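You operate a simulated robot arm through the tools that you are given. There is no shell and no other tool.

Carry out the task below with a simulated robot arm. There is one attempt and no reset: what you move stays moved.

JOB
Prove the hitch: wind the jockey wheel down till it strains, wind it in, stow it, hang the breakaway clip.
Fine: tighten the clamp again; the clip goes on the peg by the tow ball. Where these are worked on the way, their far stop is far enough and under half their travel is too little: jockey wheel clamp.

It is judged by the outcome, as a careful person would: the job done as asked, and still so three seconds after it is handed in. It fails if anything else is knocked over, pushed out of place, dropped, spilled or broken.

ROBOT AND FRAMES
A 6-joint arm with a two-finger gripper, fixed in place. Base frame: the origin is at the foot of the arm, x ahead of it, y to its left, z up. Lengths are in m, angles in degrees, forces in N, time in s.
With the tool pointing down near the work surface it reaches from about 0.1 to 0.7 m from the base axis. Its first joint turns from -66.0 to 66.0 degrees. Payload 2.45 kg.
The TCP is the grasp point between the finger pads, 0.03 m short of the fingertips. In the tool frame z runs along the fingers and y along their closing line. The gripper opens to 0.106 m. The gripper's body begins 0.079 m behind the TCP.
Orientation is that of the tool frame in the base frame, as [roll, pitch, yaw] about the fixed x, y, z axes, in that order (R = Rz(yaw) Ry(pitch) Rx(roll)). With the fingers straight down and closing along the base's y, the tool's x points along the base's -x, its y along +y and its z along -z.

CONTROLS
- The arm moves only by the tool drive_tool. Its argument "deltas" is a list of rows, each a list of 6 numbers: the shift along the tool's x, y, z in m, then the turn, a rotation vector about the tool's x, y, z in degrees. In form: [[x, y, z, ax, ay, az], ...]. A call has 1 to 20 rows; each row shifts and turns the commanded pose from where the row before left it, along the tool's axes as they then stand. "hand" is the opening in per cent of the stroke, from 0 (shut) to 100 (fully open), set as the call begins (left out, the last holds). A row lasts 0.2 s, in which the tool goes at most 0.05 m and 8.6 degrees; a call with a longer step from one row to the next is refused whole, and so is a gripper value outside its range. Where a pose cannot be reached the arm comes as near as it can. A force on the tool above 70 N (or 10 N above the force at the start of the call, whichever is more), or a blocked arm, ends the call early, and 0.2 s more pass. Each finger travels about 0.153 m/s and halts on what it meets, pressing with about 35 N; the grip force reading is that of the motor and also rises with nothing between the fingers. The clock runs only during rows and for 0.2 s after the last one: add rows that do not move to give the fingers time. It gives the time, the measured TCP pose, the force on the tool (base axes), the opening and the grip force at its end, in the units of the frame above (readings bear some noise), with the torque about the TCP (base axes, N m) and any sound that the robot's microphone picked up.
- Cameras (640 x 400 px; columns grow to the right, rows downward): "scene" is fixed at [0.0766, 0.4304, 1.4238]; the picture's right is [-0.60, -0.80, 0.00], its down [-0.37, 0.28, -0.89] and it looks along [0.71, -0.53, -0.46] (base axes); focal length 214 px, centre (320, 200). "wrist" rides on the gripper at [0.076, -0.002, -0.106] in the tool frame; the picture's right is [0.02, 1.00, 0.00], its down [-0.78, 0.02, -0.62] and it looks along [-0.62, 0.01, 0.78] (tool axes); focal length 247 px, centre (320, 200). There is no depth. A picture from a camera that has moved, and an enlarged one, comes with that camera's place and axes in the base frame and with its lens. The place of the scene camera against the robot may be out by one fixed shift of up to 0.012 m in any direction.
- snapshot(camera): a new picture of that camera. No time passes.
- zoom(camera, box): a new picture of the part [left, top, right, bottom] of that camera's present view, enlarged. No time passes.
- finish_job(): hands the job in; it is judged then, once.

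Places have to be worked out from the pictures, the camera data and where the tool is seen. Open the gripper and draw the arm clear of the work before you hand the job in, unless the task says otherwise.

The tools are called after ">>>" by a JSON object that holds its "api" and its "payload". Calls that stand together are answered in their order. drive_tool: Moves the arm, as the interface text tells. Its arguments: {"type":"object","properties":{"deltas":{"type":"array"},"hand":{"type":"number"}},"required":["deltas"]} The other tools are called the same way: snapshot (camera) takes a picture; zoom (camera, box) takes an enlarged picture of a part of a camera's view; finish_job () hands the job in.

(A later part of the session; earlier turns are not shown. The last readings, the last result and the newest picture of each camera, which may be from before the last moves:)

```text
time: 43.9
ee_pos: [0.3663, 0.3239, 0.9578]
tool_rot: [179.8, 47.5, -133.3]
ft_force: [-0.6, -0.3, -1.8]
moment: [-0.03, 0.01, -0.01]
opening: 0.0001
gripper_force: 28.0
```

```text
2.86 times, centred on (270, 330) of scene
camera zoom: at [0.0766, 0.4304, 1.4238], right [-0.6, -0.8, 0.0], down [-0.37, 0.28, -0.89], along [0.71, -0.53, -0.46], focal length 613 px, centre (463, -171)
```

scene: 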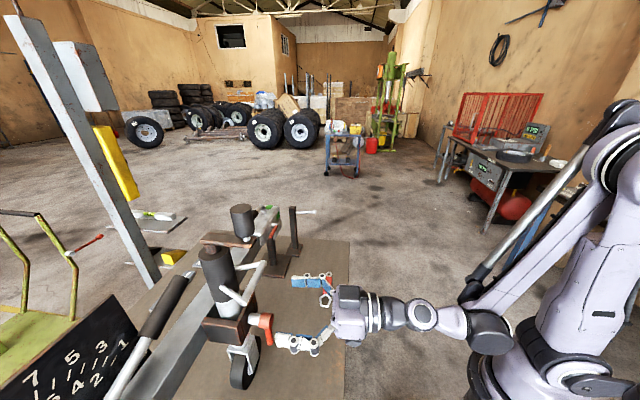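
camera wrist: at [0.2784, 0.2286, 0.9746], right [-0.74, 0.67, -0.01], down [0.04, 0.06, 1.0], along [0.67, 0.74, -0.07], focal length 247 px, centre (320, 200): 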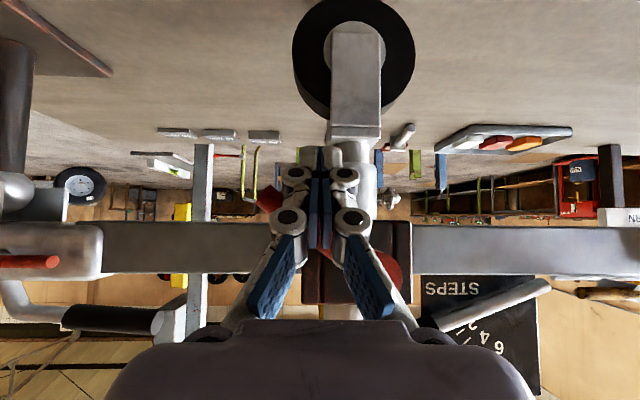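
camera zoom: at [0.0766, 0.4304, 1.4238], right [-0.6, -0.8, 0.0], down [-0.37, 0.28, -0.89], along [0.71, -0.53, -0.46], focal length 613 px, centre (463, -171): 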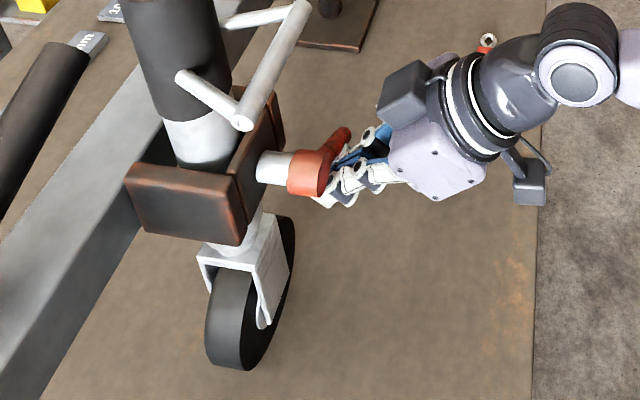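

The lever is at roughly 60° and still moves freely. I continue the arc towards 90°, now pushing from below.

>>> {"api": "drive_tool", "payload": {"deltas": [[-0.0037, -0.0083, -0.0034, 0, 0, 0], [-0.0047, -0.0077, -0.0043, 0, 0, 0], [-0.0057, -0.0066, -0.0052, 0, 0, 0], [-0.0067, -0.0051, -0.0062, 0, 0, 0]]}}

>>> {"api": "snapshot", "payload": {"camera": "wrist"}}

>>> {"api": "zoom", "payload": {"camera": "scene", "box": [180, 260, 360, 400]}}

```text
time: 44.9
ee_pos: [0.3843, 0.3054, 0.9864]
tool_rot: [179.8, 47.6, -133.4]
ft_force: [-1.3, -0.3, -2.4]
moment: [-0.02, 0.07, 0.04]
opening: 0.0
gripper_force: 28.6
```

```text
taken
camera wrist: at [0.2969, 0.2094, 1.0031], right [-0.74, 0.67, -0.01], down [0.04, 0.06, 1.0], along [0.67, 0.74, -0.07], focal length 247 px, centre (320, 200)
```

wrist: 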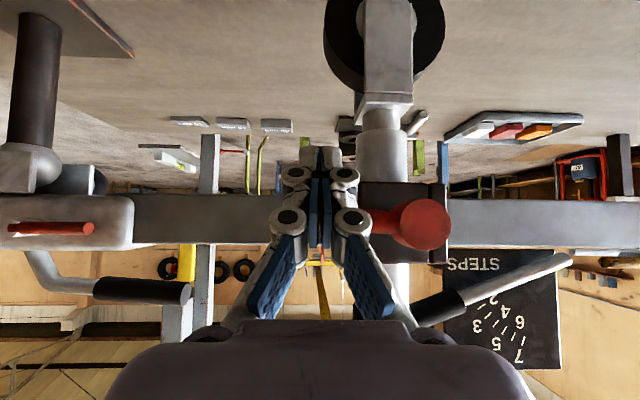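

```text
2.86 times, centred on (270, 330) of scene
camera zoom: at [0.0766, 0.4304, 1.4238], right [-0.6, -0.8, 0.0], down [-0.37, 0.28, -0.89], along [0.71, -0.53, -0.46], focal length 613 px, centre (463, -171)
```

zoom: 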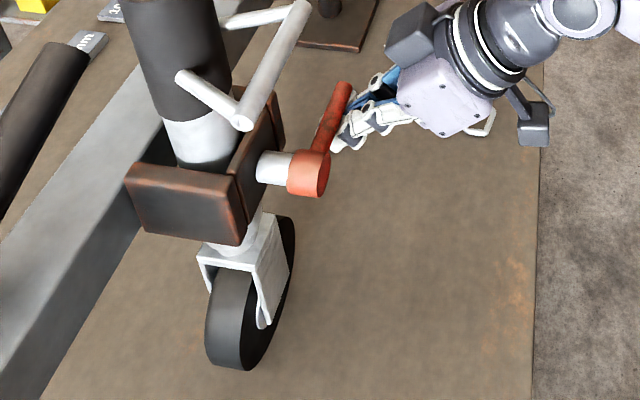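

Lever horizontal now, still light. I push on past 90° to find the far stop.

>>> {"api": "drive_tool", "payload": {"deltas": [[-0.0074, -0.0035, -0.0068, 0, 0, 0], [-0.0079, -0.0016, -0.0072, 0, 0, 0], [-0.0081, 0.0005, -0.0074, 0, 0, 0]]}}

>>> {"api": "snapshot", "payload": {"camera": "wrist"}}

>>> {"api": "zoom", "payload": {"camera": "scene", "box": [180, 260, 360, 400]}}

```text
time: 45.6
ee_pos: [0.3783, 0.2967, 0.9983]
tool_rot: [179.6, 45.2, -132.9]
ft_force: [-8.3, -9.9, -19.5]
moment: [-0.2, 0.15, -0.1]
opening: 0.0059
gripper_force: 28.2
stopped in row 3: the force on the tool passed its limit at 80 N (the readings are from after the stop); the commanded pose is now the measured one
```

```text
taken
camera wrist: at [0.2941, 0.1998, 1.0202], right [-0.75, 0.67, -0.01], down [0.07, 0.09, 0.99], along [0.66, 0.74, -0.11], focal length 247 px, centre (320, 200)
```

wrist: 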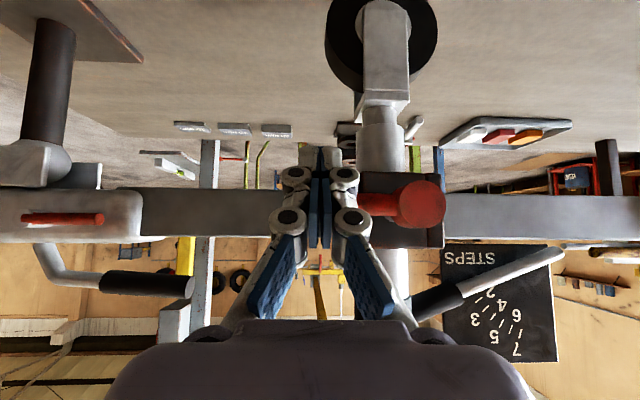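

```text
2.86 times, centred on (270, 330) of scene
camera zoom: at [0.0767, 0.4304, 1.4238], right [-0.6, -0.8, 0.0], down [-0.37, 0.28, -0.89], along [0.71, -0.53, -0.46], focal length 613 px, centre (463, -171)
```

zoom: 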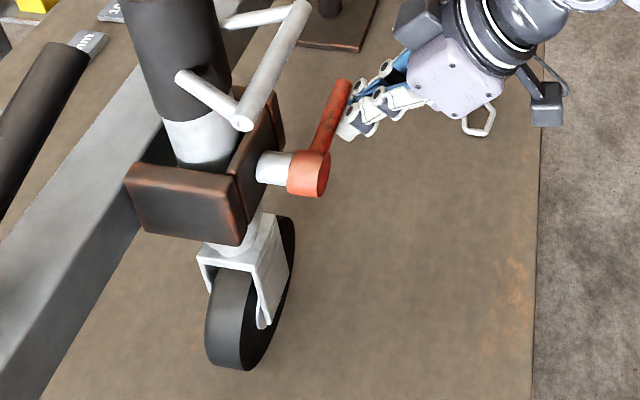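

The lever stopped hard at about 90° (horizontal): that is its far stop, so the clamp is loose. I ease off, withdraw, and look at the bail and lever.

>>> {"api": "drive_tool", "payload": {"deltas": [[0.0045, 0, 0.0045, 0, 0, 0], [0, 0, -0.035, 0, 0, 0], [0, 0, -0.04, 0, 0, 0], [0, 0, 0, 0, 0, 0]]}}

>>> {"api": "snapshot", "payload": {"camera": "wrist"}}

>>> {"api": "zoom", "payload": {"camera": "scene", "box": [180, 190, 360, 400]}}

```text
time: 46.6
ee_pos: [0.3443, 0.2598, 1.0481]
tool_rot: [179.5, 45.7, -133.1]
ft_force: [-0.6, -0.6, 0.0]
moment: [-0.02, -0.02, 0.02]
opening: 0.0
gripper_force: 28.5
```

```text
taken
camera wrist: at [0.2586, 0.1634, 1.0689], right [-0.74, 0.67, -0.01], down [0.06, 0.08, 0.99], along [0.67, 0.74, -0.1], focal length 247 px, centre (320, 200)
```

wrist: 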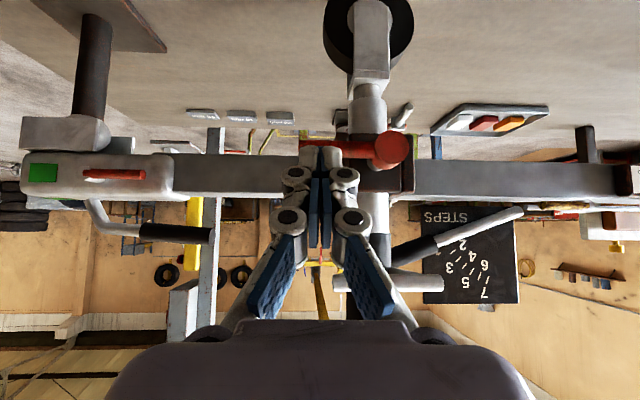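

```text
1.90 times, centred on (270, 295) of scene
camera zoom: at [0.0766, 0.4304, 1.4238], right [-0.6, -0.8, 0.0], down [-0.37, 0.28, -0.89], along [0.71, -0.53, -0.46], focal length 408 px, centre (415, 19)
```

zoom: 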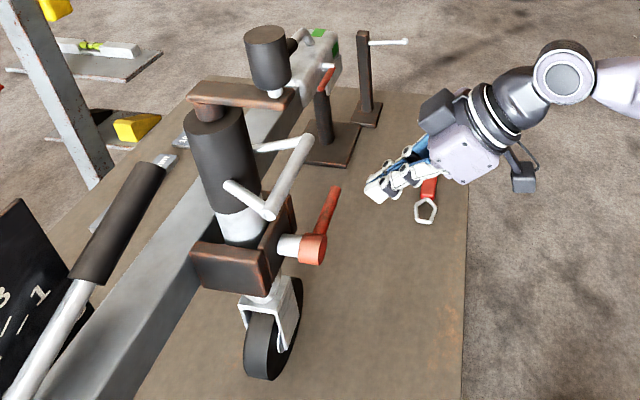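

The lever stays put. I move in front of the bail (about z 1.114), tilt to about 75° and open the fingers part-way to hook under the crossbar.

>>> {"api": "drive_tool", "payload": {"deltas": [[-0.0098, 0.0276, -0.0272, 0, 0, 0], [-0.0098, 0.0276, -0.0272, 0, 0, 0], [0, 0, 0, 0, -7.5, 0], [0, 0, 0, 0, -7.5, 0], [0, 0, 0, 0, -7.5, 0], [0, 0, 0, 0, -7.5, 0], [0, 0, 0, 0, 0, 0]], "hand": 40}}

>>> {"api": "snapshot", "payload": {"camera": "wrist"}}

>>> {"api": "zoom", "payload": {"camera": "scene", "box": [180, 190, 360, 400]}}

```text
time: 48.2
ee_pos: [0.2905, 0.2749, 1.0991]
tool_rot: [178.9, 75.7, -133.8]
ft_force: [-0.7, 0.0, 0.4]
moment: [0.0, 0.0, -0.01]
opening: 0.0427
gripper_force: 0.1
```

```text
taken
camera wrist: at [0.2085, 0.1848, 1.0519], right [-0.74, 0.67, -0.02], down [-0.29, -0.29, 0.91], along [0.61, 0.68, 0.41], focal length 247 px, centre (320, 200)
```

wrist: 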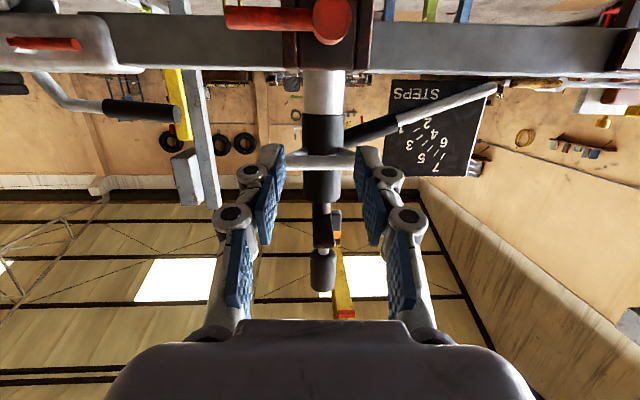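

```text
1.90 times, centred on (270, 295) of scene
camera zoom: at [0.0766, 0.4304, 1.4238], right [-0.6, -0.8, 0.0], down [-0.37, 0.28, -0.89], along [0.71, -0.53, -0.46], focal length 408 px, centre (415, 19)
```

zoom: 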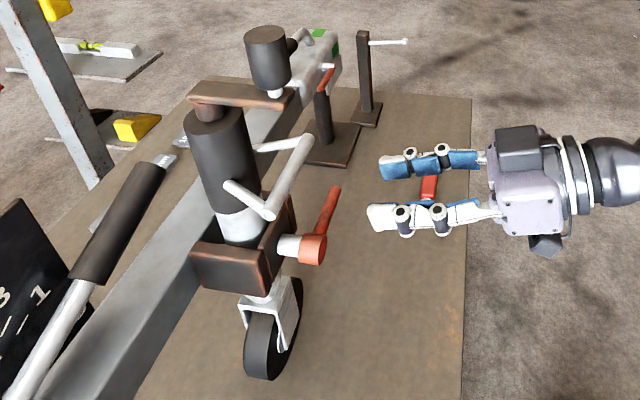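

Bail crossbar confirmed at z about 1.114, centred in front of the hand. I slide the two open fingers under it, about 1 cm below.

>>> {"api": "drive_tool", "payload": {"deltas": [[-0.0035, 0.001, 0.0327, 0, 0, 0], [-0.0035, 0.001, 0.0327, 0, 0, 0], [-0.0035, 0.001, 0.0327, 0, 0, 0], [0, 0, 0, 0, 0, 0]]}}

>>> {"api": "snapshot", "payload": {"camera": "wrist"}}

>>> {"api": "zoom", "payload": {"camera": "scene", "box": [190, 220, 310, 330]}}

```text
time: 49.2
ee_pos: [0.3524, 0.3504, 1.0825]
tool_rot: [178.6, 75.7, -134.0]
ft_force: [-0.3, -0.5, 0.6]
moment: [-0.04, -0.03, -0.02]
opening: 0.0423
gripper_force: 0.2
```

```text
taken
camera wrist: at [0.2712, 0.2603, 1.0363], right [-0.74, 0.67, -0.02], down [-0.29, -0.29, 0.91], along [0.61, 0.68, 0.41], focal length 247 px, centre (320, 200)
```

wrist: 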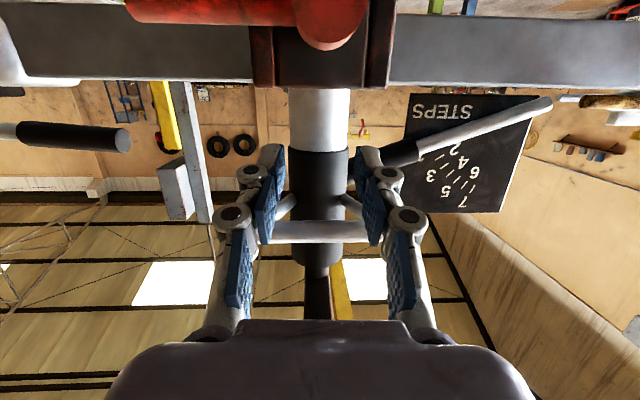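

```text
3.64 times, centred on (250, 275) of scene
camera zoom: at [0.0766, 0.4304, 1.4238], right [-0.6, -0.8, 0.0], down [-0.37, 0.28, -0.89], along [0.71, -0.53, -0.46], focal length 780 px, centre (574, -73)
```

zoom: 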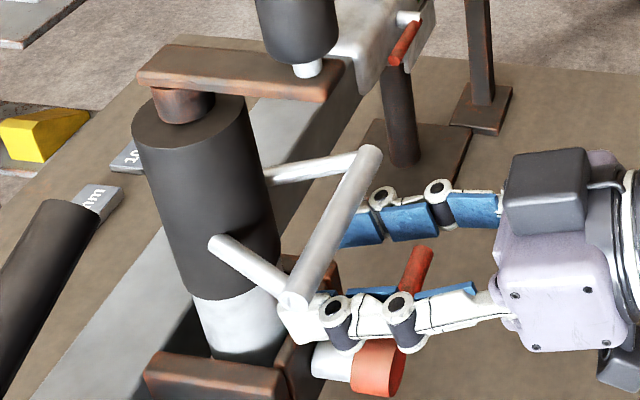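

Both fingers are under the crossbar. I raise slowly until contact, then feel the lifting force.

>>> {"api": "drive_tool", "payload": {"deltas": [[-0.0068, 0, -0.0017, 0, 0, 0], [-0.0068, 0, -0.0017, 0, 0, 0], [-0.0048, 0, -0.0012, 0, 0, 0]]}}

>>> {"api": "drive_tool", "payload": {"deltas": [[-0.0048, 0, -0.0012, 0, 0, 0], [-0.0048, 0, -0.0012, 0, 0, 0]]}}

>>> {"api": "zoom", "payload": {"camera": "scene", "box": [180, 190, 360, 400]}}

>>> {"api": "snapshot", "payload": {"camera": "wrist"}}

```text
time: 50.0
ee_pos: [0.3526, 0.351, 1.1001]
tool_rot: [178.4, 75.2, -134.2]
ft_force: [-1.1, -3.9, -26.9]
moment: [0.33, 0.57, -0.03]
opening: 0.043
gripper_force: 0.8
```

```text
time: 50.6
ee_pos: [0.3514, 0.351, 1.1118]
tool_rot: [178.6, 75.1, -134.1]
ft_force: [-6.1, -4.9, -27.0]
moment: [0.33, 0.49, -0.31]
opening: 0.0429
gripper_force: 0.2
```

```text
1.90 times, centred on (270, 295) of scene
camera zoom: at [0.0767, 0.4306, 1.4237], right [-0.6, -0.8, 0.0], down [-0.37, 0.28, -0.89], along [0.71, -0.53, -0.46], focal length 408 px, centre (415, 19)
```

zoom: 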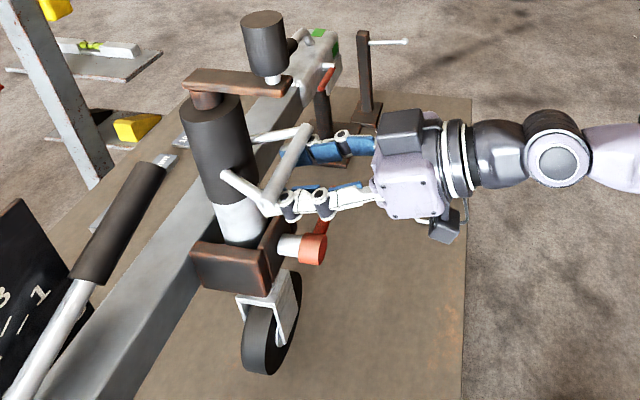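

```text
taken
camera wrist: at [0.2701, 0.2599, 1.0662], right [-0.74, 0.67, -0.01], down [-0.28, -0.29, 0.92], along [0.61, 0.68, 0.4], focal length 247 px, centre (320, 200)
```

wrist: 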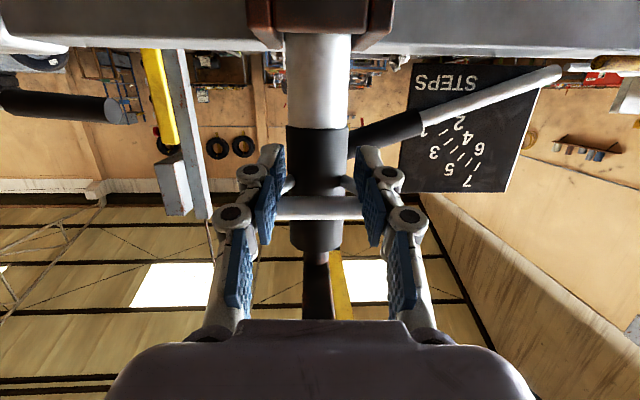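

The tube is rising with a steady 27 N. I keep lifting, 8 mm per row.

>>> {"api": "drive_tool", "payload": {"deltas": [[-0.0078, 0, -0.002, 0, 0, 0], [-0.0078, 0, -0.002, 0, 0, 0], [-0.0078, 0, -0.002, 0, 0, 0], [-0.0078, 0, -0.002, 0, 0, 0]]}}

>>> {"api": "zoom", "payload": {"camera": "scene", "box": [180, 190, 360, 400]}}

>>> {"api": "snapshot", "payload": {"camera": "wrist"}}

```text
time: 51.6
ee_pos: [0.3532, 0.3513, 1.1431]
tool_rot: [178.7, 75.2, -133.9]
ft_force: [-12.3, -12.8, -23.4]
moment: [0.41, 0.33, -0.54]
opening: 0.0428
gripper_force: 0.9
```

```text
1.90 times, centred on (270, 295) of scene
camera zoom: at [0.0765, 0.4303, 1.4238], right [-0.6, -0.8, 0.0], down [-0.37, 0.28, -0.89], along [0.71, -0.53, -0.46], focal length 408 px, centre (415, 19)
```

zoom: 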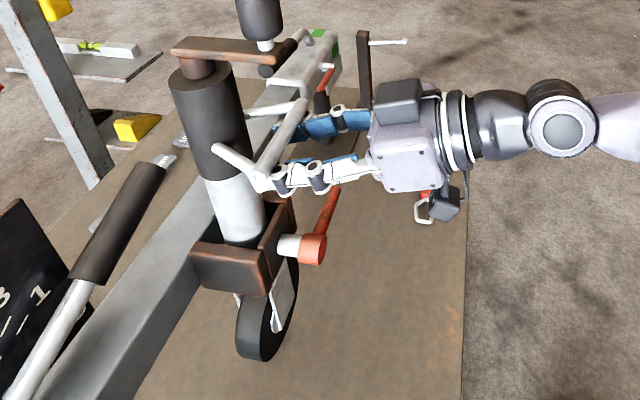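

```text
taken
camera wrist: at [0.2711, 0.2606, 1.0975], right [-0.74, 0.67, -0.01], down [-0.28, -0.29, 0.92], along [0.61, 0.68, 0.4], focal length 247 px, centre (320, 200)
```

wrist: 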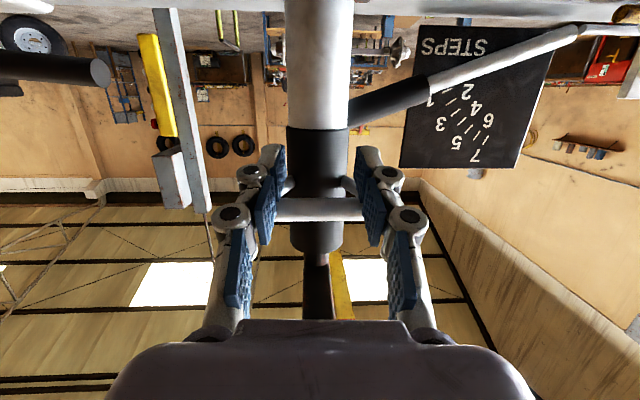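

About 45 mm up, still steady. I continue lifting and watch for the upper stop.

>>> {"api": "drive_tool", "payload": {"deltas": [[-0.0078, 0, -0.002, 0, 0, 0], [-0.0078, 0, -0.002, 0, 0, 0], [-0.0078, 0, -0.002, 0, 0, 0]]}}

>>> {"api": "zoom", "payload": {"camera": "scene", "box": [180, 190, 360, 400]}}

```text
time: 52.4
ee_pos: [0.3532, 0.3506, 1.168]
tool_rot: [178.6, 75.1, -133.9]
ft_force: [-3.8, -4.2, -24.7]
moment: [0.34, 0.46, -0.1]
opening: 0.0424
gripper_force: 0.1
```

```text
1.90 times, centred on (270, 295) of scene
camera zoom: at [0.0768, 0.4305, 1.4237], right [-0.6, -0.8, 0.0], down [-0.37, 0.28, -0.89], along [0.71, -0.53, -0.46], focal length 408 px, centre (415, 19)
```

zoom: 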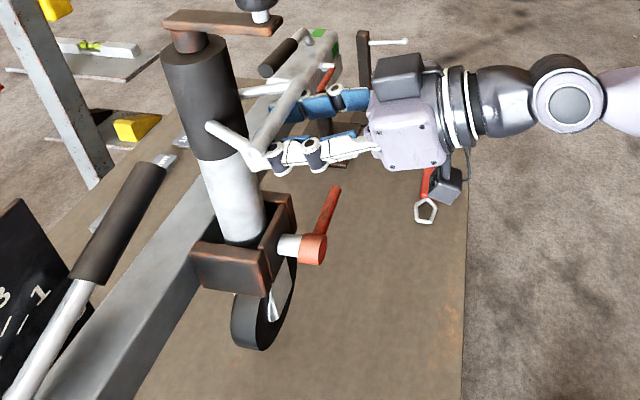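

Lifted about 70 mm at 25 N. I carry on in the same steps.

>>> {"api": "drive_tool", "payload": {"deltas": [[-0.0078, 0, -0.002, 0, 0, 0], [-0.0078, 0, -0.002, 0, 0, 0], [-0.0078, 0, -0.002, 0, 0, 0]]}}

>>> {"api": "zoom", "payload": {"camera": "scene", "box": [180, 150, 360, 400]}}

>>> {"api": "snapshot", "payload": {"camera": "wrist"}}

```text
time: 53.2
ee_pos: [0.3537, 0.3505, 1.1932]
tool_rot: [178.6, 75.2, -133.7]
ft_force: [-0.8, -1.0, -25.0]
moment: [0.29, 0.53, 0.11]
opening: 0.0419
gripper_force: 0.0
```

```text
1.60 times, centred on (270, 275) of scene
camera zoom: at [0.0769, 0.4307, 1.4237], right [-0.6, -0.8, 0.0], down [-0.37, 0.28, -0.89], along [0.71, -0.53, -0.46], focal length 343 px, centre (400, 80)
```

zoom: 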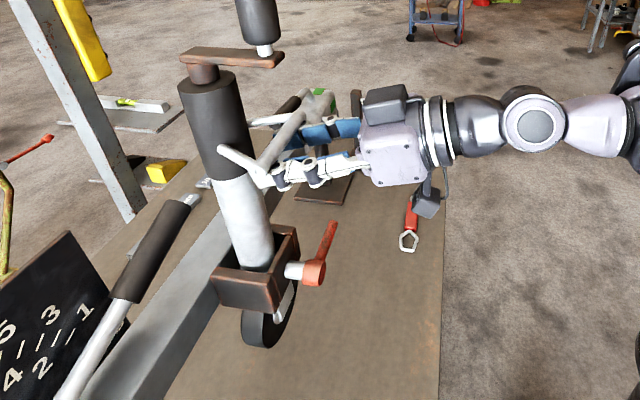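

```text
taken
camera wrist: at [0.2713, 0.2603, 1.147], right [-0.74, 0.67, -0.02], down [-0.28, -0.29, 0.92], along [0.61, 0.68, 0.4], focal length 247 px, centre (320, 200)
```

wrist: 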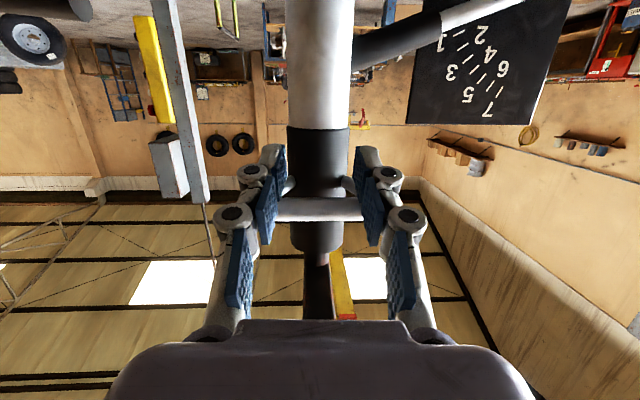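

About 95 mm up, force unchanged at 25 N. I go on with smaller batches until the force rises.

>>> {"api": "drive_tool", "payload": {"deltas": [[-0.0078, 0, -0.002, 0, 0, 0], [-0.0078, 0, -0.002, 0, 0, 0], [-0.0078, 0, -0.002, 0, 0, 0]]}}

>>> {"api": "zoom", "payload": {"camera": "scene", "box": [180, 150, 360, 400]}}

```text
time: 54.0
ee_pos: [0.3522, 0.3526, 1.2115]
tool_rot: [178.9, 74.2, -133.3]
ft_force: [4.9, 3.1, -60.7]
moment: [-0.05, 0.68, 0.06]
opening: 0.0417
gripper_force: 0.0
```

```text
1.60 times, centred on (270, 275) of scene
camera zoom: at [0.0775, 0.4312, 1.4234], right [-0.6, -0.8, 0.0], down [-0.37, 0.28, -0.89], along [0.71, -0.53, -0.46], focal length 343 px, centre (400, 80)
```

zoom: 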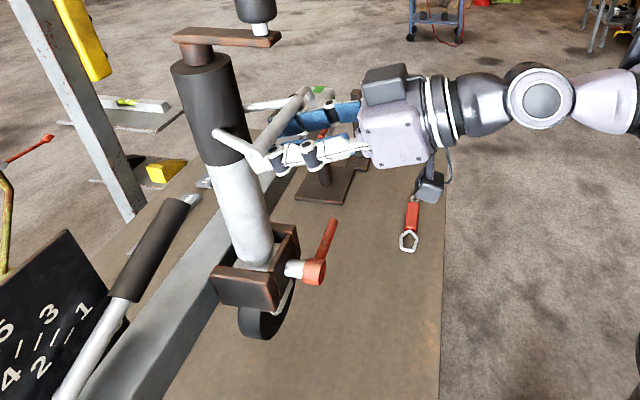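

The force rose to 61 N with motion stopping: the upper stop, about 11 cm of lift. I ease down a little to see whether the tube holds itself.

>>> {"api": "drive_tool", "payload": {"deltas": [[0.0068, 0, 0.0017, 0, 0, 0], [0.0039, 0, 0.001, 0, 0, 0]]}}

>>> {"api": "drive_tool", "payload": {"deltas": [[0.0039, 0, 0.001, 0, 0, 0], [0.0039, 0, 0.001, 0, 0, 0]]}}

>>> {"api": "zoom", "payload": {"camera": "scene", "box": [180, 150, 360, 400]}}

>>> {"api": "snapshot", "payload": {"camera": "wrist"}}

```text
time: 54.6
ee_pos: [0.3526, 0.3508, 1.2084]
tool_rot: [179.1, 75.7, -133.8]
ft_force: [-5.2, -2.3, -8.1]
moment: [0.12, 0.09, -0.17]
opening: 0.0417
gripper_force: 0.1
```

```text
time: 55.2
ee_pos: [0.3535, 0.3516, 1.2]
tool_rot: [178.9, 75.7, -133.8]
ft_force: [0.1, 0.4, 0.8]
moment: [-0.01, -0.03, 0.04]
opening: 0.0423
gripper_force: 0.0
```

```text
1.60 times, centred on (270, 275) of scene
camera zoom: at [0.0766, 0.4304, 1.4238], right [-0.6, -0.8, 0.0], down [-0.37, 0.28, -0.89], along [0.71, -0.53, -0.46], focal length 343 px, centre (400, 80)
```

zoom: 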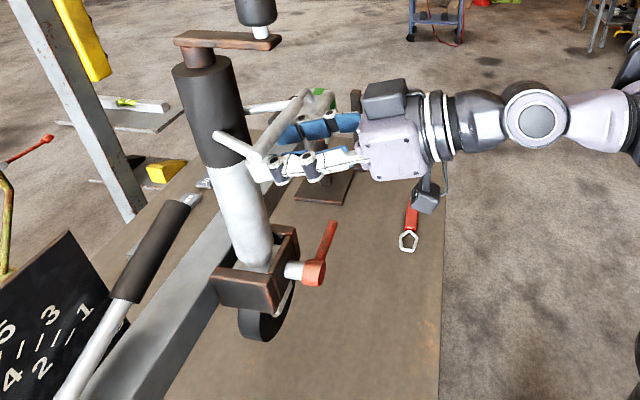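

```text
taken
camera wrist: at [0.2716, 0.2609, 1.1532], right [-0.74, 0.67, -0.02], down [-0.29, -0.29, 0.91], along [0.61, 0.68, 0.41], focal length 247 px, centre (320, 200)
```

wrist: 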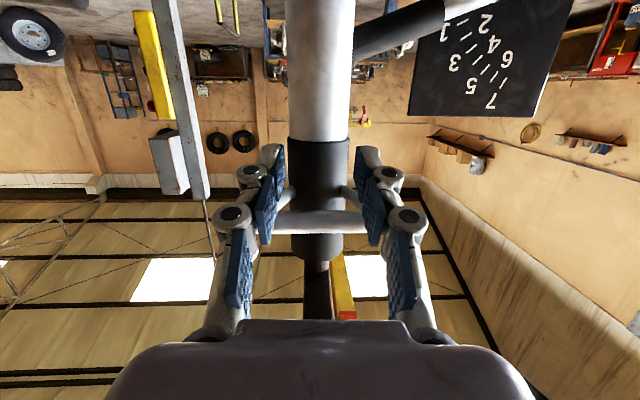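

The tube stays up by itself with the fingers off it. I lower 4 mm more, withdraw along the tool axis, and then go for the clamp lever.

>>> {"api": "drive_tool", "payload": {"deltas": [[0.0039, 0, 0.001, 0, 0, 0], [0, 0, -0.04, 0, 0, 0], [0, 0, -0.04, 0, 0, 0], [0, 0, -0.02, 0, 0, 0]]}}

>>> {"api": "snapshot", "payload": {"camera": "wrist"}}

>>> {"api": "zoom", "payload": {"camera": "scene", "box": [180, 150, 360, 400]}}

```text
time: 56.2
ee_pos: [0.2887, 0.2801, 1.2198]
tool_rot: [178.7, 75.6, -133.8]
ft_force: [-0.5, 0.4, 0.1]
moment: [0.01, 0.02, 0.03]
opening: 0.0423
gripper_force: 0.1
```

```text
taken
camera wrist: at [0.2066, 0.1885, 1.173], right [-0.74, 0.67, -0.02], down [-0.29, -0.29, 0.91], along [0.61, 0.68, 0.41], focal length 247 px, centre (320, 200)
```

wrist: 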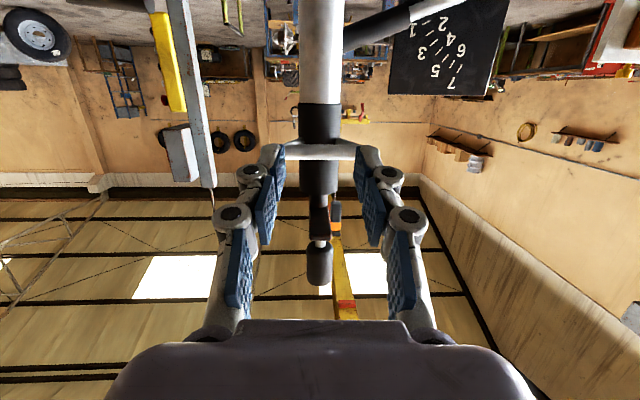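

```text
1.60 times, centred on (270, 275) of scene
camera zoom: at [0.0766, 0.4304, 1.4238], right [-0.6, -0.8, 0.0], down [-0.37, 0.28, -0.89], along [0.71, -0.53, -0.46], focal length 343 px, centre (400, 80)
```

zoom: 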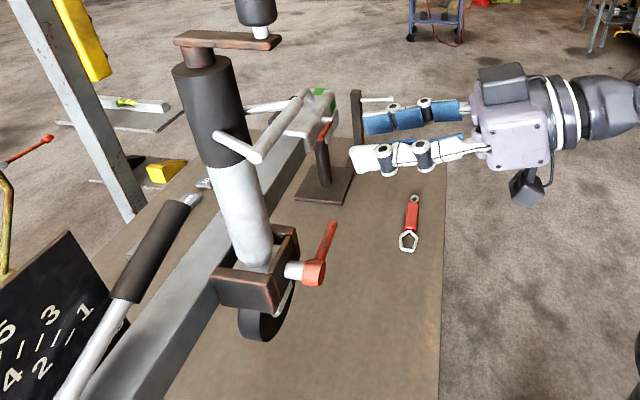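

The jockey wheel stays raised. I close the fingers, tilt back to 45°, and bring the tip above the right-hand part of the horizontal lever.

>>> {"api": "drive_tool", "payload": {"deltas": [[0, 0, 0, 0, 7.5, 0], [0, 0, 0, 0, 7.5, 0], [0, 0, 0, 0, 7.5, 0], [0, 0, 0, 0, 7.5, 0], [0.0113, -0.0103, 0.0345, 0, 0, 0], [0.0113, -0.0103, 0.0345, 0, 0, 0], [0.0113, -0.0103, 0.0345, 0, 0, 0], [0.0113, -0.0103, 0.0345, 0, 0, 0], [0.0113, -0.0104, 0.0344, 0, 0, 0], [0, 0, 0, 0, 0, 0]], "hand": 0}}

>>> {"api": "snapshot", "payload": {"camera": "wrist"}}

>>> {"api": "zoom", "payload": {"camera": "scene", "box": [180, 260, 360, 400]}}

```text
time: 58.4
ee_pos: [0.3789, 0.3058, 1.0585]
tool_rot: [179.6, 45.8, -133.0]
ft_force: [0.2, 0.3, 0.1]
moment: [0.01, -0.03, -0.03]
opening: 0.0
gripper_force: 28.5
```

```text
taken
camera wrist: at [0.2931, 0.2093, 1.079], right [-0.74, 0.67, -0.01], down [0.06, 0.08, 0.99], along [0.66, 0.74, -0.1], focal length 247 px, centre (320, 200)
```

wrist: 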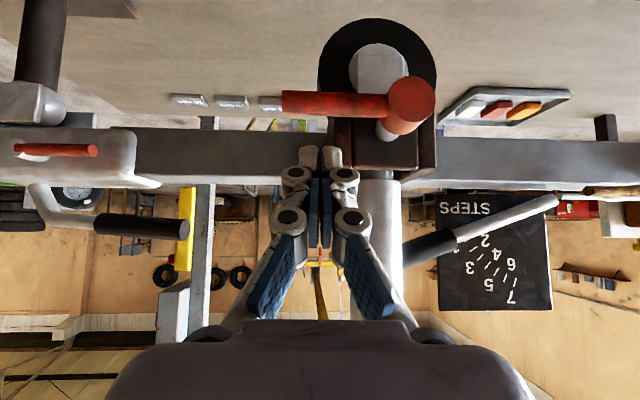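

```text
2.86 times, centred on (270, 330) of scene
camera zoom: at [0.0766, 0.4304, 1.4238], right [-0.6, -0.8, 0.0], down [-0.37, 0.28, -0.89], along [0.71, -0.53, -0.46], focal length 613 px, centre (463, -171)
```

zoom: 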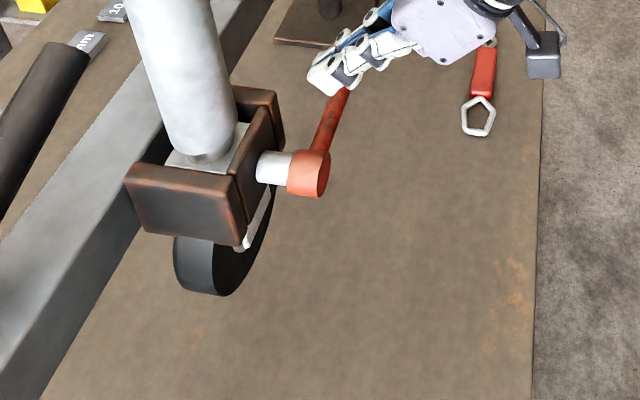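

The rod is right above the lever. I push it back down along the reverse arc, first to about 50°.

>>> {"api": "drive_tool", "payload": {"deltas": [[0.0087, -0.0008, 0.0141, 0, 0, 0], [0.0068, -0.0035, 0.0066, 0, 0, 0], [0.0074, -0.0018, 0.0072, 0, 0, 0], [0.0075, 0.0003, 0.0073, 0, 0, 0], [0.0075, 0.0024, 0.0072, 0, 0, 0]]}}

>>> {"api": "snapshot", "payload": {"camera": "wrist"}}

>>> {"api": "zoom", "payload": {"camera": "scene", "box": [180, 260, 360, 400]}}

```text
time: 59.6
ee_pos: [0.387, 0.3065, 1.004]
tool_rot: [179.6, 45.5, -132.8]
ft_force: [1.1, 0.1, -0.1]
moment: [0.01, -0.02, -0.01]
opening: 0.0
gripper_force: 28.2
```

```text
taken
camera wrist: at [0.3007, 0.2106, 1.0241], right [-0.74, 0.67, -0.01], down [0.06, 0.08, 0.99], along [0.66, 0.74, -0.1], focal length 247 px, centre (320, 200)
```

wrist: 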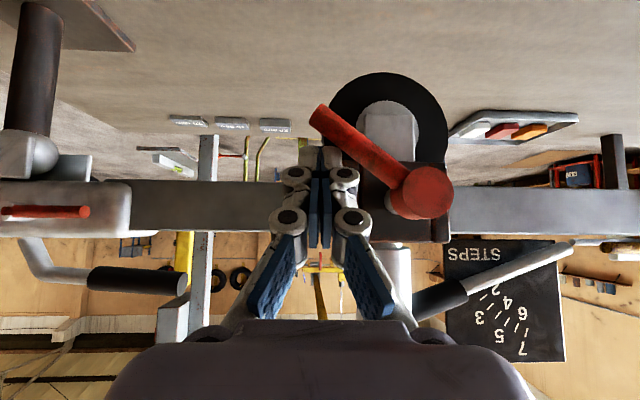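

```text
2.86 times, centred on (270, 330) of scene
camera zoom: at [0.0766, 0.4304, 1.4238], right [-0.6, -0.8, 0.0], down [-0.37, 0.28, -0.89], along [0.71, -0.53, -0.46], focal length 613 px, centre (463, -171)
```

zoom: 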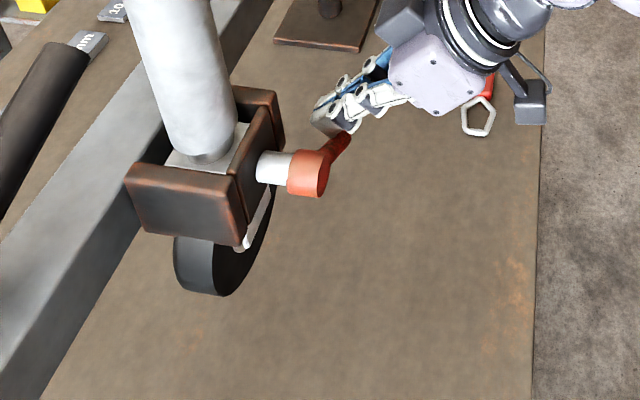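

The lever is at about 55° and moving easily; the tube is still up. I continue to the bottom.

>>> {"api": "drive_tool", "payload": {"deltas": [[0.0071, 0.0043, 0.0069, 0, 0, 0], [0.0064, 0.0061, 0.0062, 0, 0, 0], [0.0055, 0.0079, 0.0054, 0, 0, 0], [0.0042, 0.0092, 0.004, 0, 0, 0]]}}

>>> {"api": "snapshot", "payload": {"camera": "wrist"}}

>>> {"api": "zoom", "payload": {"camera": "scene", "box": [180, 260, 360, 400]}}

```text
time: 60.6
ee_pos: [0.3652, 0.3252, 0.9706]
tool_rot: [179.6, 45.5, -133.0]
ft_force: [0.5, -0.3, 0.6]
moment: [0.0, -0.03, 0.01]
opening: 0.0
gripper_force: 28.4
```

```text
taken
camera wrist: at [0.2781, 0.2286, 0.9916], right [-0.74, 0.67, -0.01], down [0.06, 0.08, 0.99], along [0.66, 0.74, -0.1], focal length 247 px, centre (320, 200)
```

wrist: 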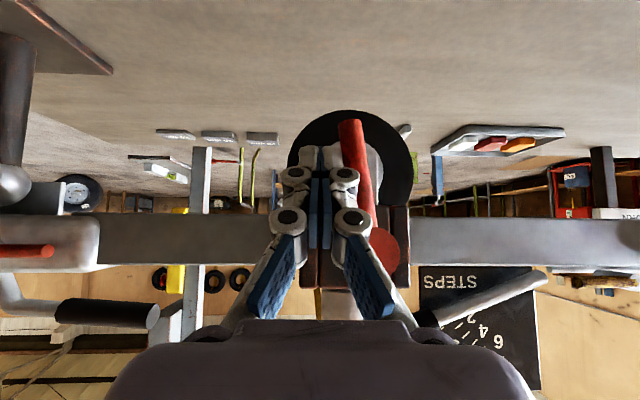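

```text
2.86 times, centred on (270, 330) of scene
camera zoom: at [0.0766, 0.4304, 1.4238], right [-0.6, -0.8, 0.0], down [-0.37, 0.28, -0.89], along [0.71, -0.53, -0.46], focal length 613 px, centre (463, -171)
```

zoom: 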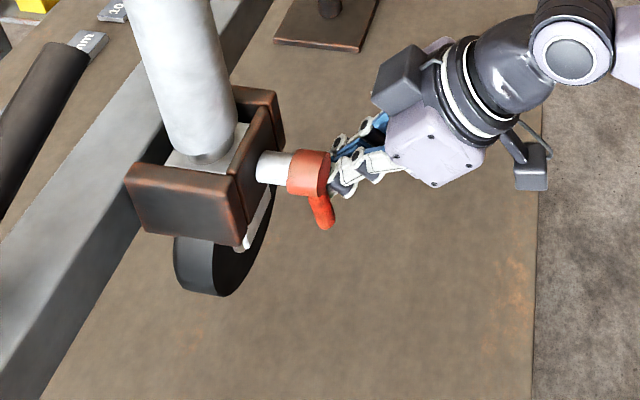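

Lever nearly down (about 12°). I push the last bit left and on against the tight stop, watching the force.

>>> {"api": "drive_tool", "payload": {"deltas": [[0.0029, 0.0101, 0.0028, 0, 0, 0], [0, 0.005, 0, 0, 0, 0]]}}

>>> {"api": "drive_tool", "payload": {"deltas": [[0, 0.004, 0, 0, 0, 0], [0, 0.004, 0, 0, 0, 0]]}}

>>> {"api": "snapshot", "payload": {"camera": "wrist"}}

```text
time: 61.2
ee_pos: [0.3596, 0.3296, 0.9672]
tool_rot: [-179.7, 45.8, -133.1]
ft_force: [23.8, -34.9, 12.7]
moment: [-0.05, -0.09, -0.21]
opening: 0.0
gripper_force: 28.7
```

```text
time: 61.8
ee_pos: [0.36, 0.3294, 0.9667]
tool_rot: [-178.4, 45.6, -133.0]
ft_force: [5.6, -9.3, 0.9]
moment: [-0.04, -0.02, -0.07]
opening: 0.0002
gripper_force: 28.5
stopped in row 2: the force on the tool passed its limit at 71 N (the readings are from after the stop); the commanded pose is now the measured one
```

```text
taken
camera wrist: at [0.2704, 0.2357, 0.9879], right [-0.73, 0.68, -0.04], down [0.05, 0.1, 0.99], along [0.68, 0.72, -0.1], focal length 247 px, centre (320, 200)
```

wrist: 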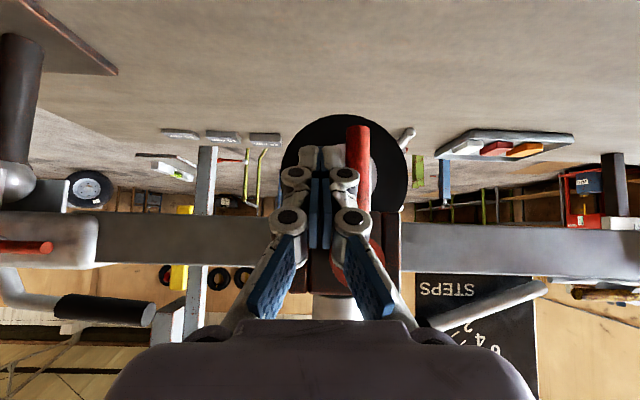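

The lever is hard against the tight stop (71 N) and vertical again. I back off to the right and withdraw, then check the whole hitch.

>>> {"api": "drive_tool", "payload": {"deltas": [[0, -0.012, 0, 0, 0, 0], [0, -0.005, -0.03, 0, 0, 0], [0, 0, -0.04, 0, 0, 0], [0, 0, -0.04, 0, 0, 0], [0, 0, 0, 0, 0, 0]]}}

>>> {"api": "snapshot", "payload": {"camera": "wrist"}}

>>> {"api": "zoom", "payload": {"camera": "scene", "box": [180, 150, 360, 400]}}

```text
time: 63.0
ee_pos: [0.314, 0.263, 1.0441]
tool_rot: [-178.6, 45.6, -133.0]
ft_force: [0.8, 0.1, -0.1]
moment: [0.02, 0.01, 0.01]
opening: 0.0
gripper_force: 28.3
```

```text
taken
camera wrist: at [0.2259, 0.1687, 1.0651], right [-0.73, 0.68, -0.03], down [0.05, 0.1, 0.99], along [0.68, 0.73, -0.1], focal length 247 px, centre (320, 200)
```

wrist: 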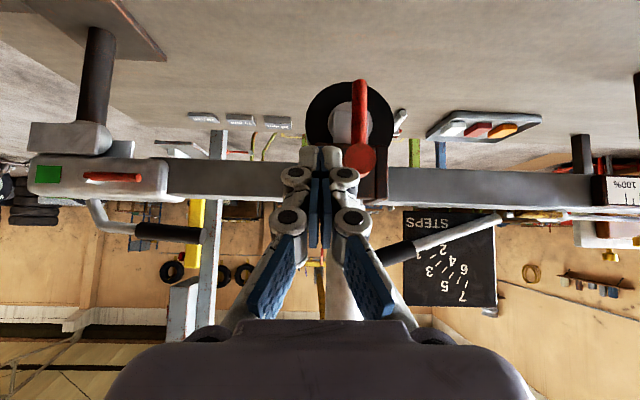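

```text
1.60 times, centred on (270, 275) of scene
camera zoom: at [0.0766, 0.4304, 1.4238], right [-0.6, -0.8, 0.0], down [-0.37, 0.28, -0.89], along [0.71, -0.53, -0.46], focal length 343 px, centre (400, 80)
```

zoom: 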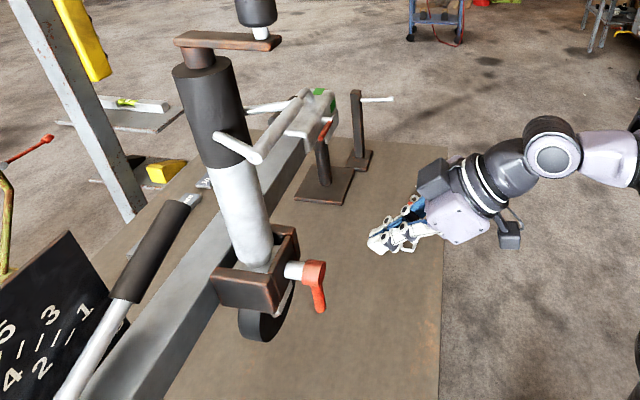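

The wheel is stowed and the clamp tight. Now the clip: I straighten the tool to point down and move over towards the clip (near 0.49, 0.08).

>>> {"api": "drive_tool", "payload": {"deltas": [[0, 0, 0, -1.4, 7.6, 0], [0, 0, 0, 0, 7.6, 0], [0, 0, 0, 0, 7.6, 0], [0, 0, 0, 0, 7.6, 0], [0, 0, 0, 0, 7.6, 0], [0, 0, 0, 0, 7.6, 0], [0.0046, -0.0398, 0.0073, 0, 0, 0], [0.0046, -0.0398, 0.0073, 0, 0, 0], [0.0046, -0.0398, 0.0073, 0, 0, 0], [0.0046, -0.0398, 0.0073, 0, 0, 0], [0.0046, -0.0398, 0.0073, 0, 0, 0], [0.0046, -0.0398, 0.0073, 0, 0, 0]], "hand": 100}}

>>> {"api": "snapshot", "payload": {"camera": "wrist"}}

>>> {"api": "snapshot", "payload": {"camera": "scene"}}

```text
time: 65.6
ee_pos: [0.4691, 0.0768, 1.0019]
tool_rot: [-180.0, 0.0, -132.9]
ft_force: [0.8, -0.1, 0.1]
moment: [0.02, 0.0, -0.03]
opening: 0.1063
gripper_force: 0.0
```

```text
taken
camera wrist: at [0.4196, 0.0204, 1.1094], right [-0.75, 0.66, 0.0], down [0.52, 0.58, 0.62], along [0.41, 0.47, -0.78], focal length 247 px, centre (320, 200)
```

wrist: 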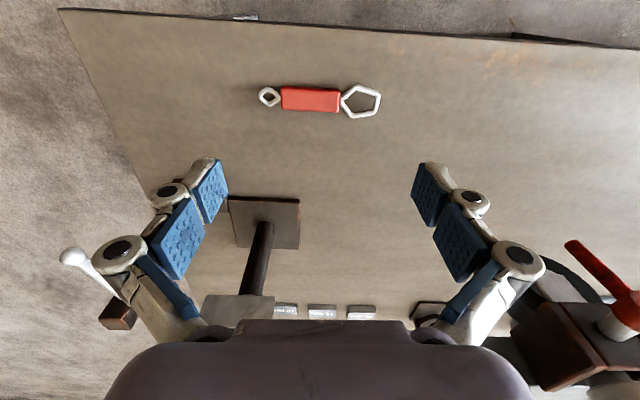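

```text
taken
```

scene: 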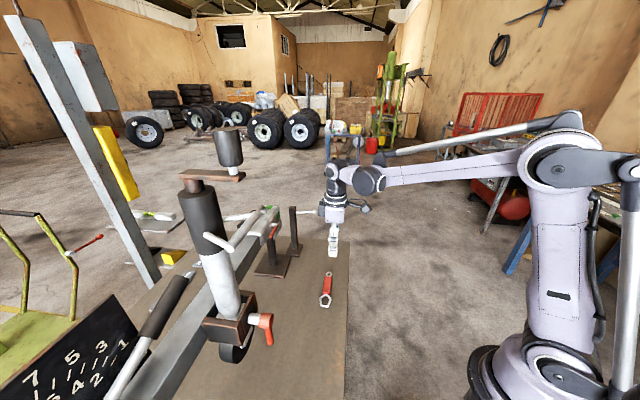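

Clear view: hex ring at about (0.4455, 0.125), body centre (0.491, 0.081), small ring (0.528, 0.0445). I zoom to gauge the ring's size and the body's thickness, and the peg.

>>> {"api": "zoom", "payload": {"camera": "wrist", "box": [240, 60, 400, 140]}}

>>> {"api": "zoom", "payload": {"camera": "scene", "box": [255, 190, 355, 320]}}

>>> {"api": "zoom", "payload": {"camera": "wrist", "box": [30, 180, 310, 340]}}

```text
4.00 times, centred on (320, 100) of wrist
camera zoom: at [0.4196, 0.0204, 1.1094], right [-0.75, 0.66, 0.0], down [0.52, 0.58, 0.62], along [0.41, 0.47, -0.78], focal length 988 px, centre (320, 600)
```

zoom: 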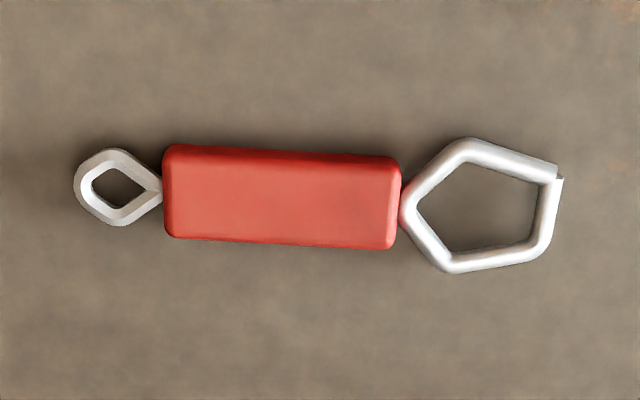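

```text
3.08 times, centred on (305, 255) of scene
camera zoom: at [0.0766, 0.4304, 1.4238], right [-0.6, -0.8, 0.0], down [-0.37, 0.28, -0.89], along [0.71, -0.53, -0.46], focal length 660 px, centre (366, 31)
```

zoom: 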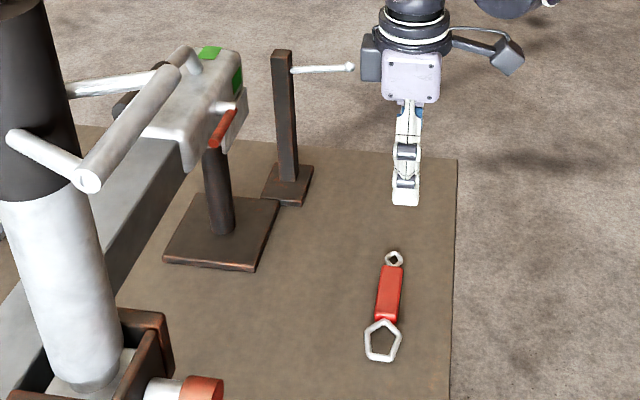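

```text
2.29 times, centred on (170, 260) of wrist
camera zoom: at [0.4196, 0.0204, 1.1094], right [-0.75, 0.66, 0.0], down [0.52, 0.58, 0.62], along [0.41, 0.47, -0.78], focal length 564 px, centre (663, 63)
```

zoom: 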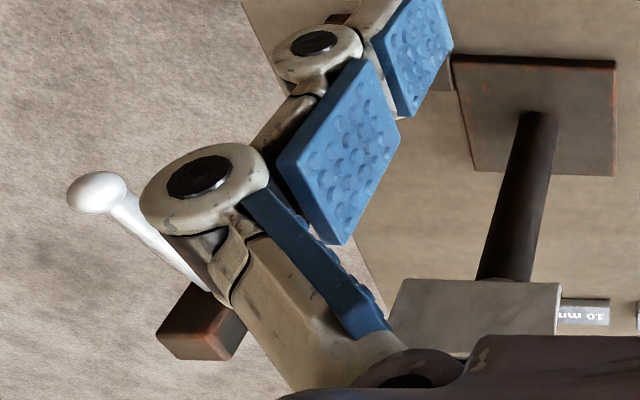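

The clip's ring has an inner opening of about 39 × 27 mm; the peg runs from its bead near (0.670, 0.006, 0.985) to the post near (0.717, 0.060, 0.979), axis about 49°. To hang it ring-up I must grip the body with tool x towards the small ring, so I yaw the tool +88.7° in the air.

>>> {"api": "drive_tool", "payload": {"deltas": [[0, 0, 0, 0, 0, -8.06], [0, 0, 0, 0, 0, -8.06], [0, 0, 0, 0, 0, -8.06], [0, 0, 0, 0, 0, -8.06], [0, 0, 0, 0, 0, -8.06], [0, 0, 0, 0, 0, -8.06], [0, 0, 0, 0, 0, -8.06], [0, 0, 0, 0, 0, -8.06], [0, 0, 0, 0, 0, -8.06], [0, 0, 0, 0, 0, -8.06], [0, 0, 0, 0, 0, -8.06], [0, 0, 0, 0, 0, 0]]}}

>>> {"api": "snapshot", "payload": {"camera": "wrist"}}

>>> {"api": "snapshot", "payload": {"camera": "scene"}}

```text
time: 68.2
ee_pos: [0.4715, 0.0817, 0.9991]
tool_rot: [-180.0, 0.0, -44.1]
ft_force: [0.2, 0.5, -0.7]
moment: [0.0, -0.01, 0.02]
opening: 0.1058
gripper_force: 0.1
```

```text
taken
camera wrist: at [0.5276, 0.03, 1.1071], right [-0.68, -0.73, 0.0], down [-0.57, 0.53, 0.62], along [-0.46, 0.42, -0.78], focal length 247 px, centre (320, 200)
```

wrist: 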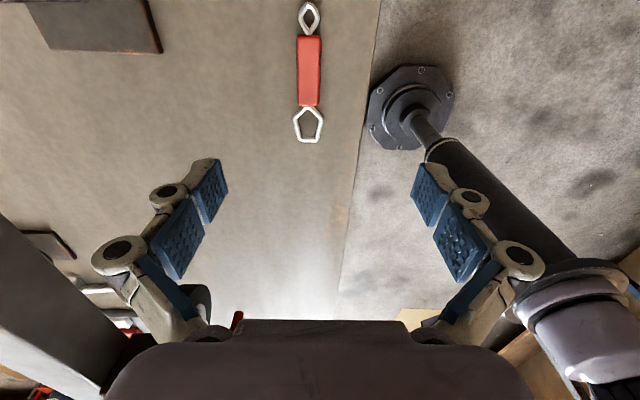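

```text
taken
```

scene: 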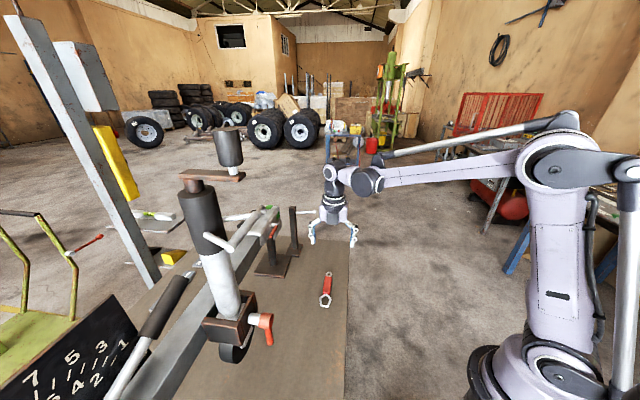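

Yaw works and the clip lines up with the tool. Body centre about (0.4925, 0.0806). I move over it and descend to just above the plate.

>>> {"api": "drive_tool", "payload": {"deltas": [[0.0158, -0.0138, 0, 0, 0, 0], [0, 0, 0.042, 0, 0, 0], [0, 0, 0.042, 0, 0, 0], [0, 0, 0.042, 0, 0, 0], [0, 0, 0.035, 0, 0, 0], [0, 0, 0, 0, 0, 0]]}}

>>> {"api": "snapshot", "payload": {"camera": "wrist"}}

>>> {"api": "zoom", "payload": {"camera": "scene", "box": [255, 190, 395, 330]}}

```text
time: 69.6
ee_pos: [0.4943, 0.0777, 0.8387]
tool_rot: [-179.9, 0.1, -44.2]
ft_force: [-0.6, 0.8, 0.1]
moment: [0.02, 0.0, 0.01]
opening: 0.1061
gripper_force: 0.1
```

```text
taken
camera wrist: at [0.5507, 0.0263, 0.9455], right [-0.68, -0.73, 0.0], down [-0.57, 0.53, 0.62], along [-0.46, 0.43, -0.78], focal length 247 px, centre (320, 200)
```

wrist: 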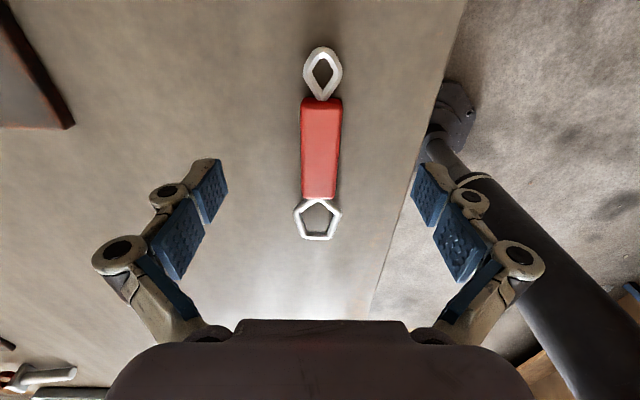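

```text
2.86 times, centred on (325, 260) of scene
camera zoom: at [0.0766, 0.4304, 1.4238], right [-0.6, -0.8, 0.0], down [-0.37, 0.28, -0.89], along [0.71, -0.53, -0.46], focal length 613 px, centre (306, 29)
```

zoom: 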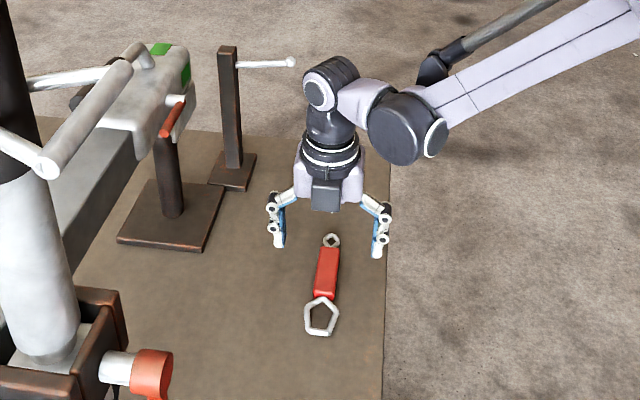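

The body is exactly under the TCP (row 148 vs. predicted 149). I descend the last 2 cm in small steps, watching for contact.

>>> {"api": "drive_tool", "payload": {"deltas": [[0, 0, 0.01, 0, 0, 0], [0, 0, 0.006, 0, 0, 0], [0, 0, 0.004, 0, 0, 0], [0, 0, 0, 0, 0, 0]]}}

>>> {"api": "zoom", "payload": {"camera": "wrist", "box": [180, 60, 460, 240]}}

>>> {"api": "zoom", "payload": {"camera": "scene", "box": [285, 240, 365, 320]}}

```text
time: 70.6
ee_pos: [0.4923, 0.0773, 0.8179]
tool_rot: [-180.0, 0.2, -44.3]
ft_force: [1.2, 0.0, -0.3]
moment: [0.02, -0.04, -0.01]
opening: 0.106
gripper_force: 0.1
```

```text
2.22 times, centred on (320, 150) of wrist
camera zoom: at [0.5487, 0.0271, 0.9259], right [-0.68, -0.73, 0.0], down [-0.57, 0.53, 0.62], along [-0.46, 0.42, -0.78], focal length 549 px, centre (320, 311)
```

zoom: 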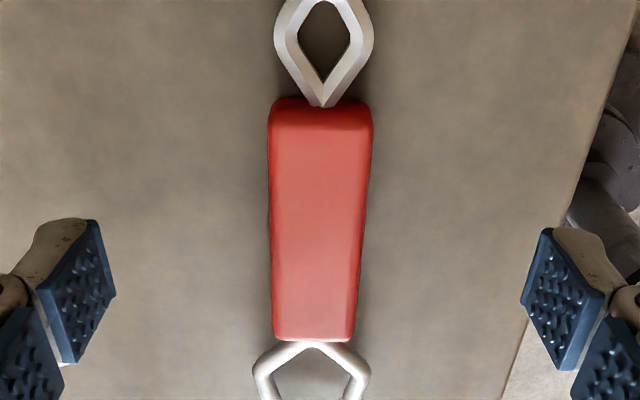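

```text
5.00 times, centred on (325, 280) of scene
camera zoom: at [0.0766, 0.4304, 1.4238], right [-0.6, -0.8, 0.0], down [-0.37, 0.28, -0.89], along [0.71, -0.53, -0.46], focal length 1072 px, centre (295, -200)
```

zoom: 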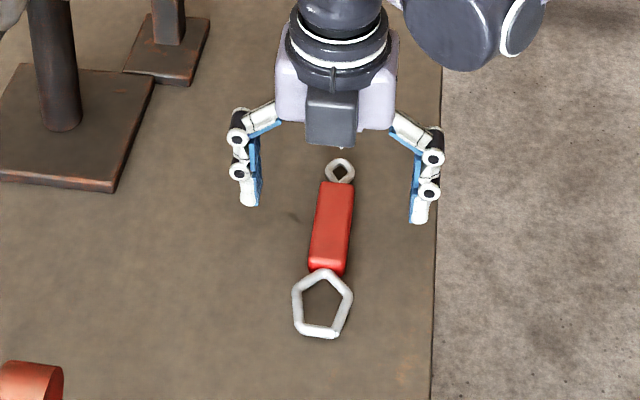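

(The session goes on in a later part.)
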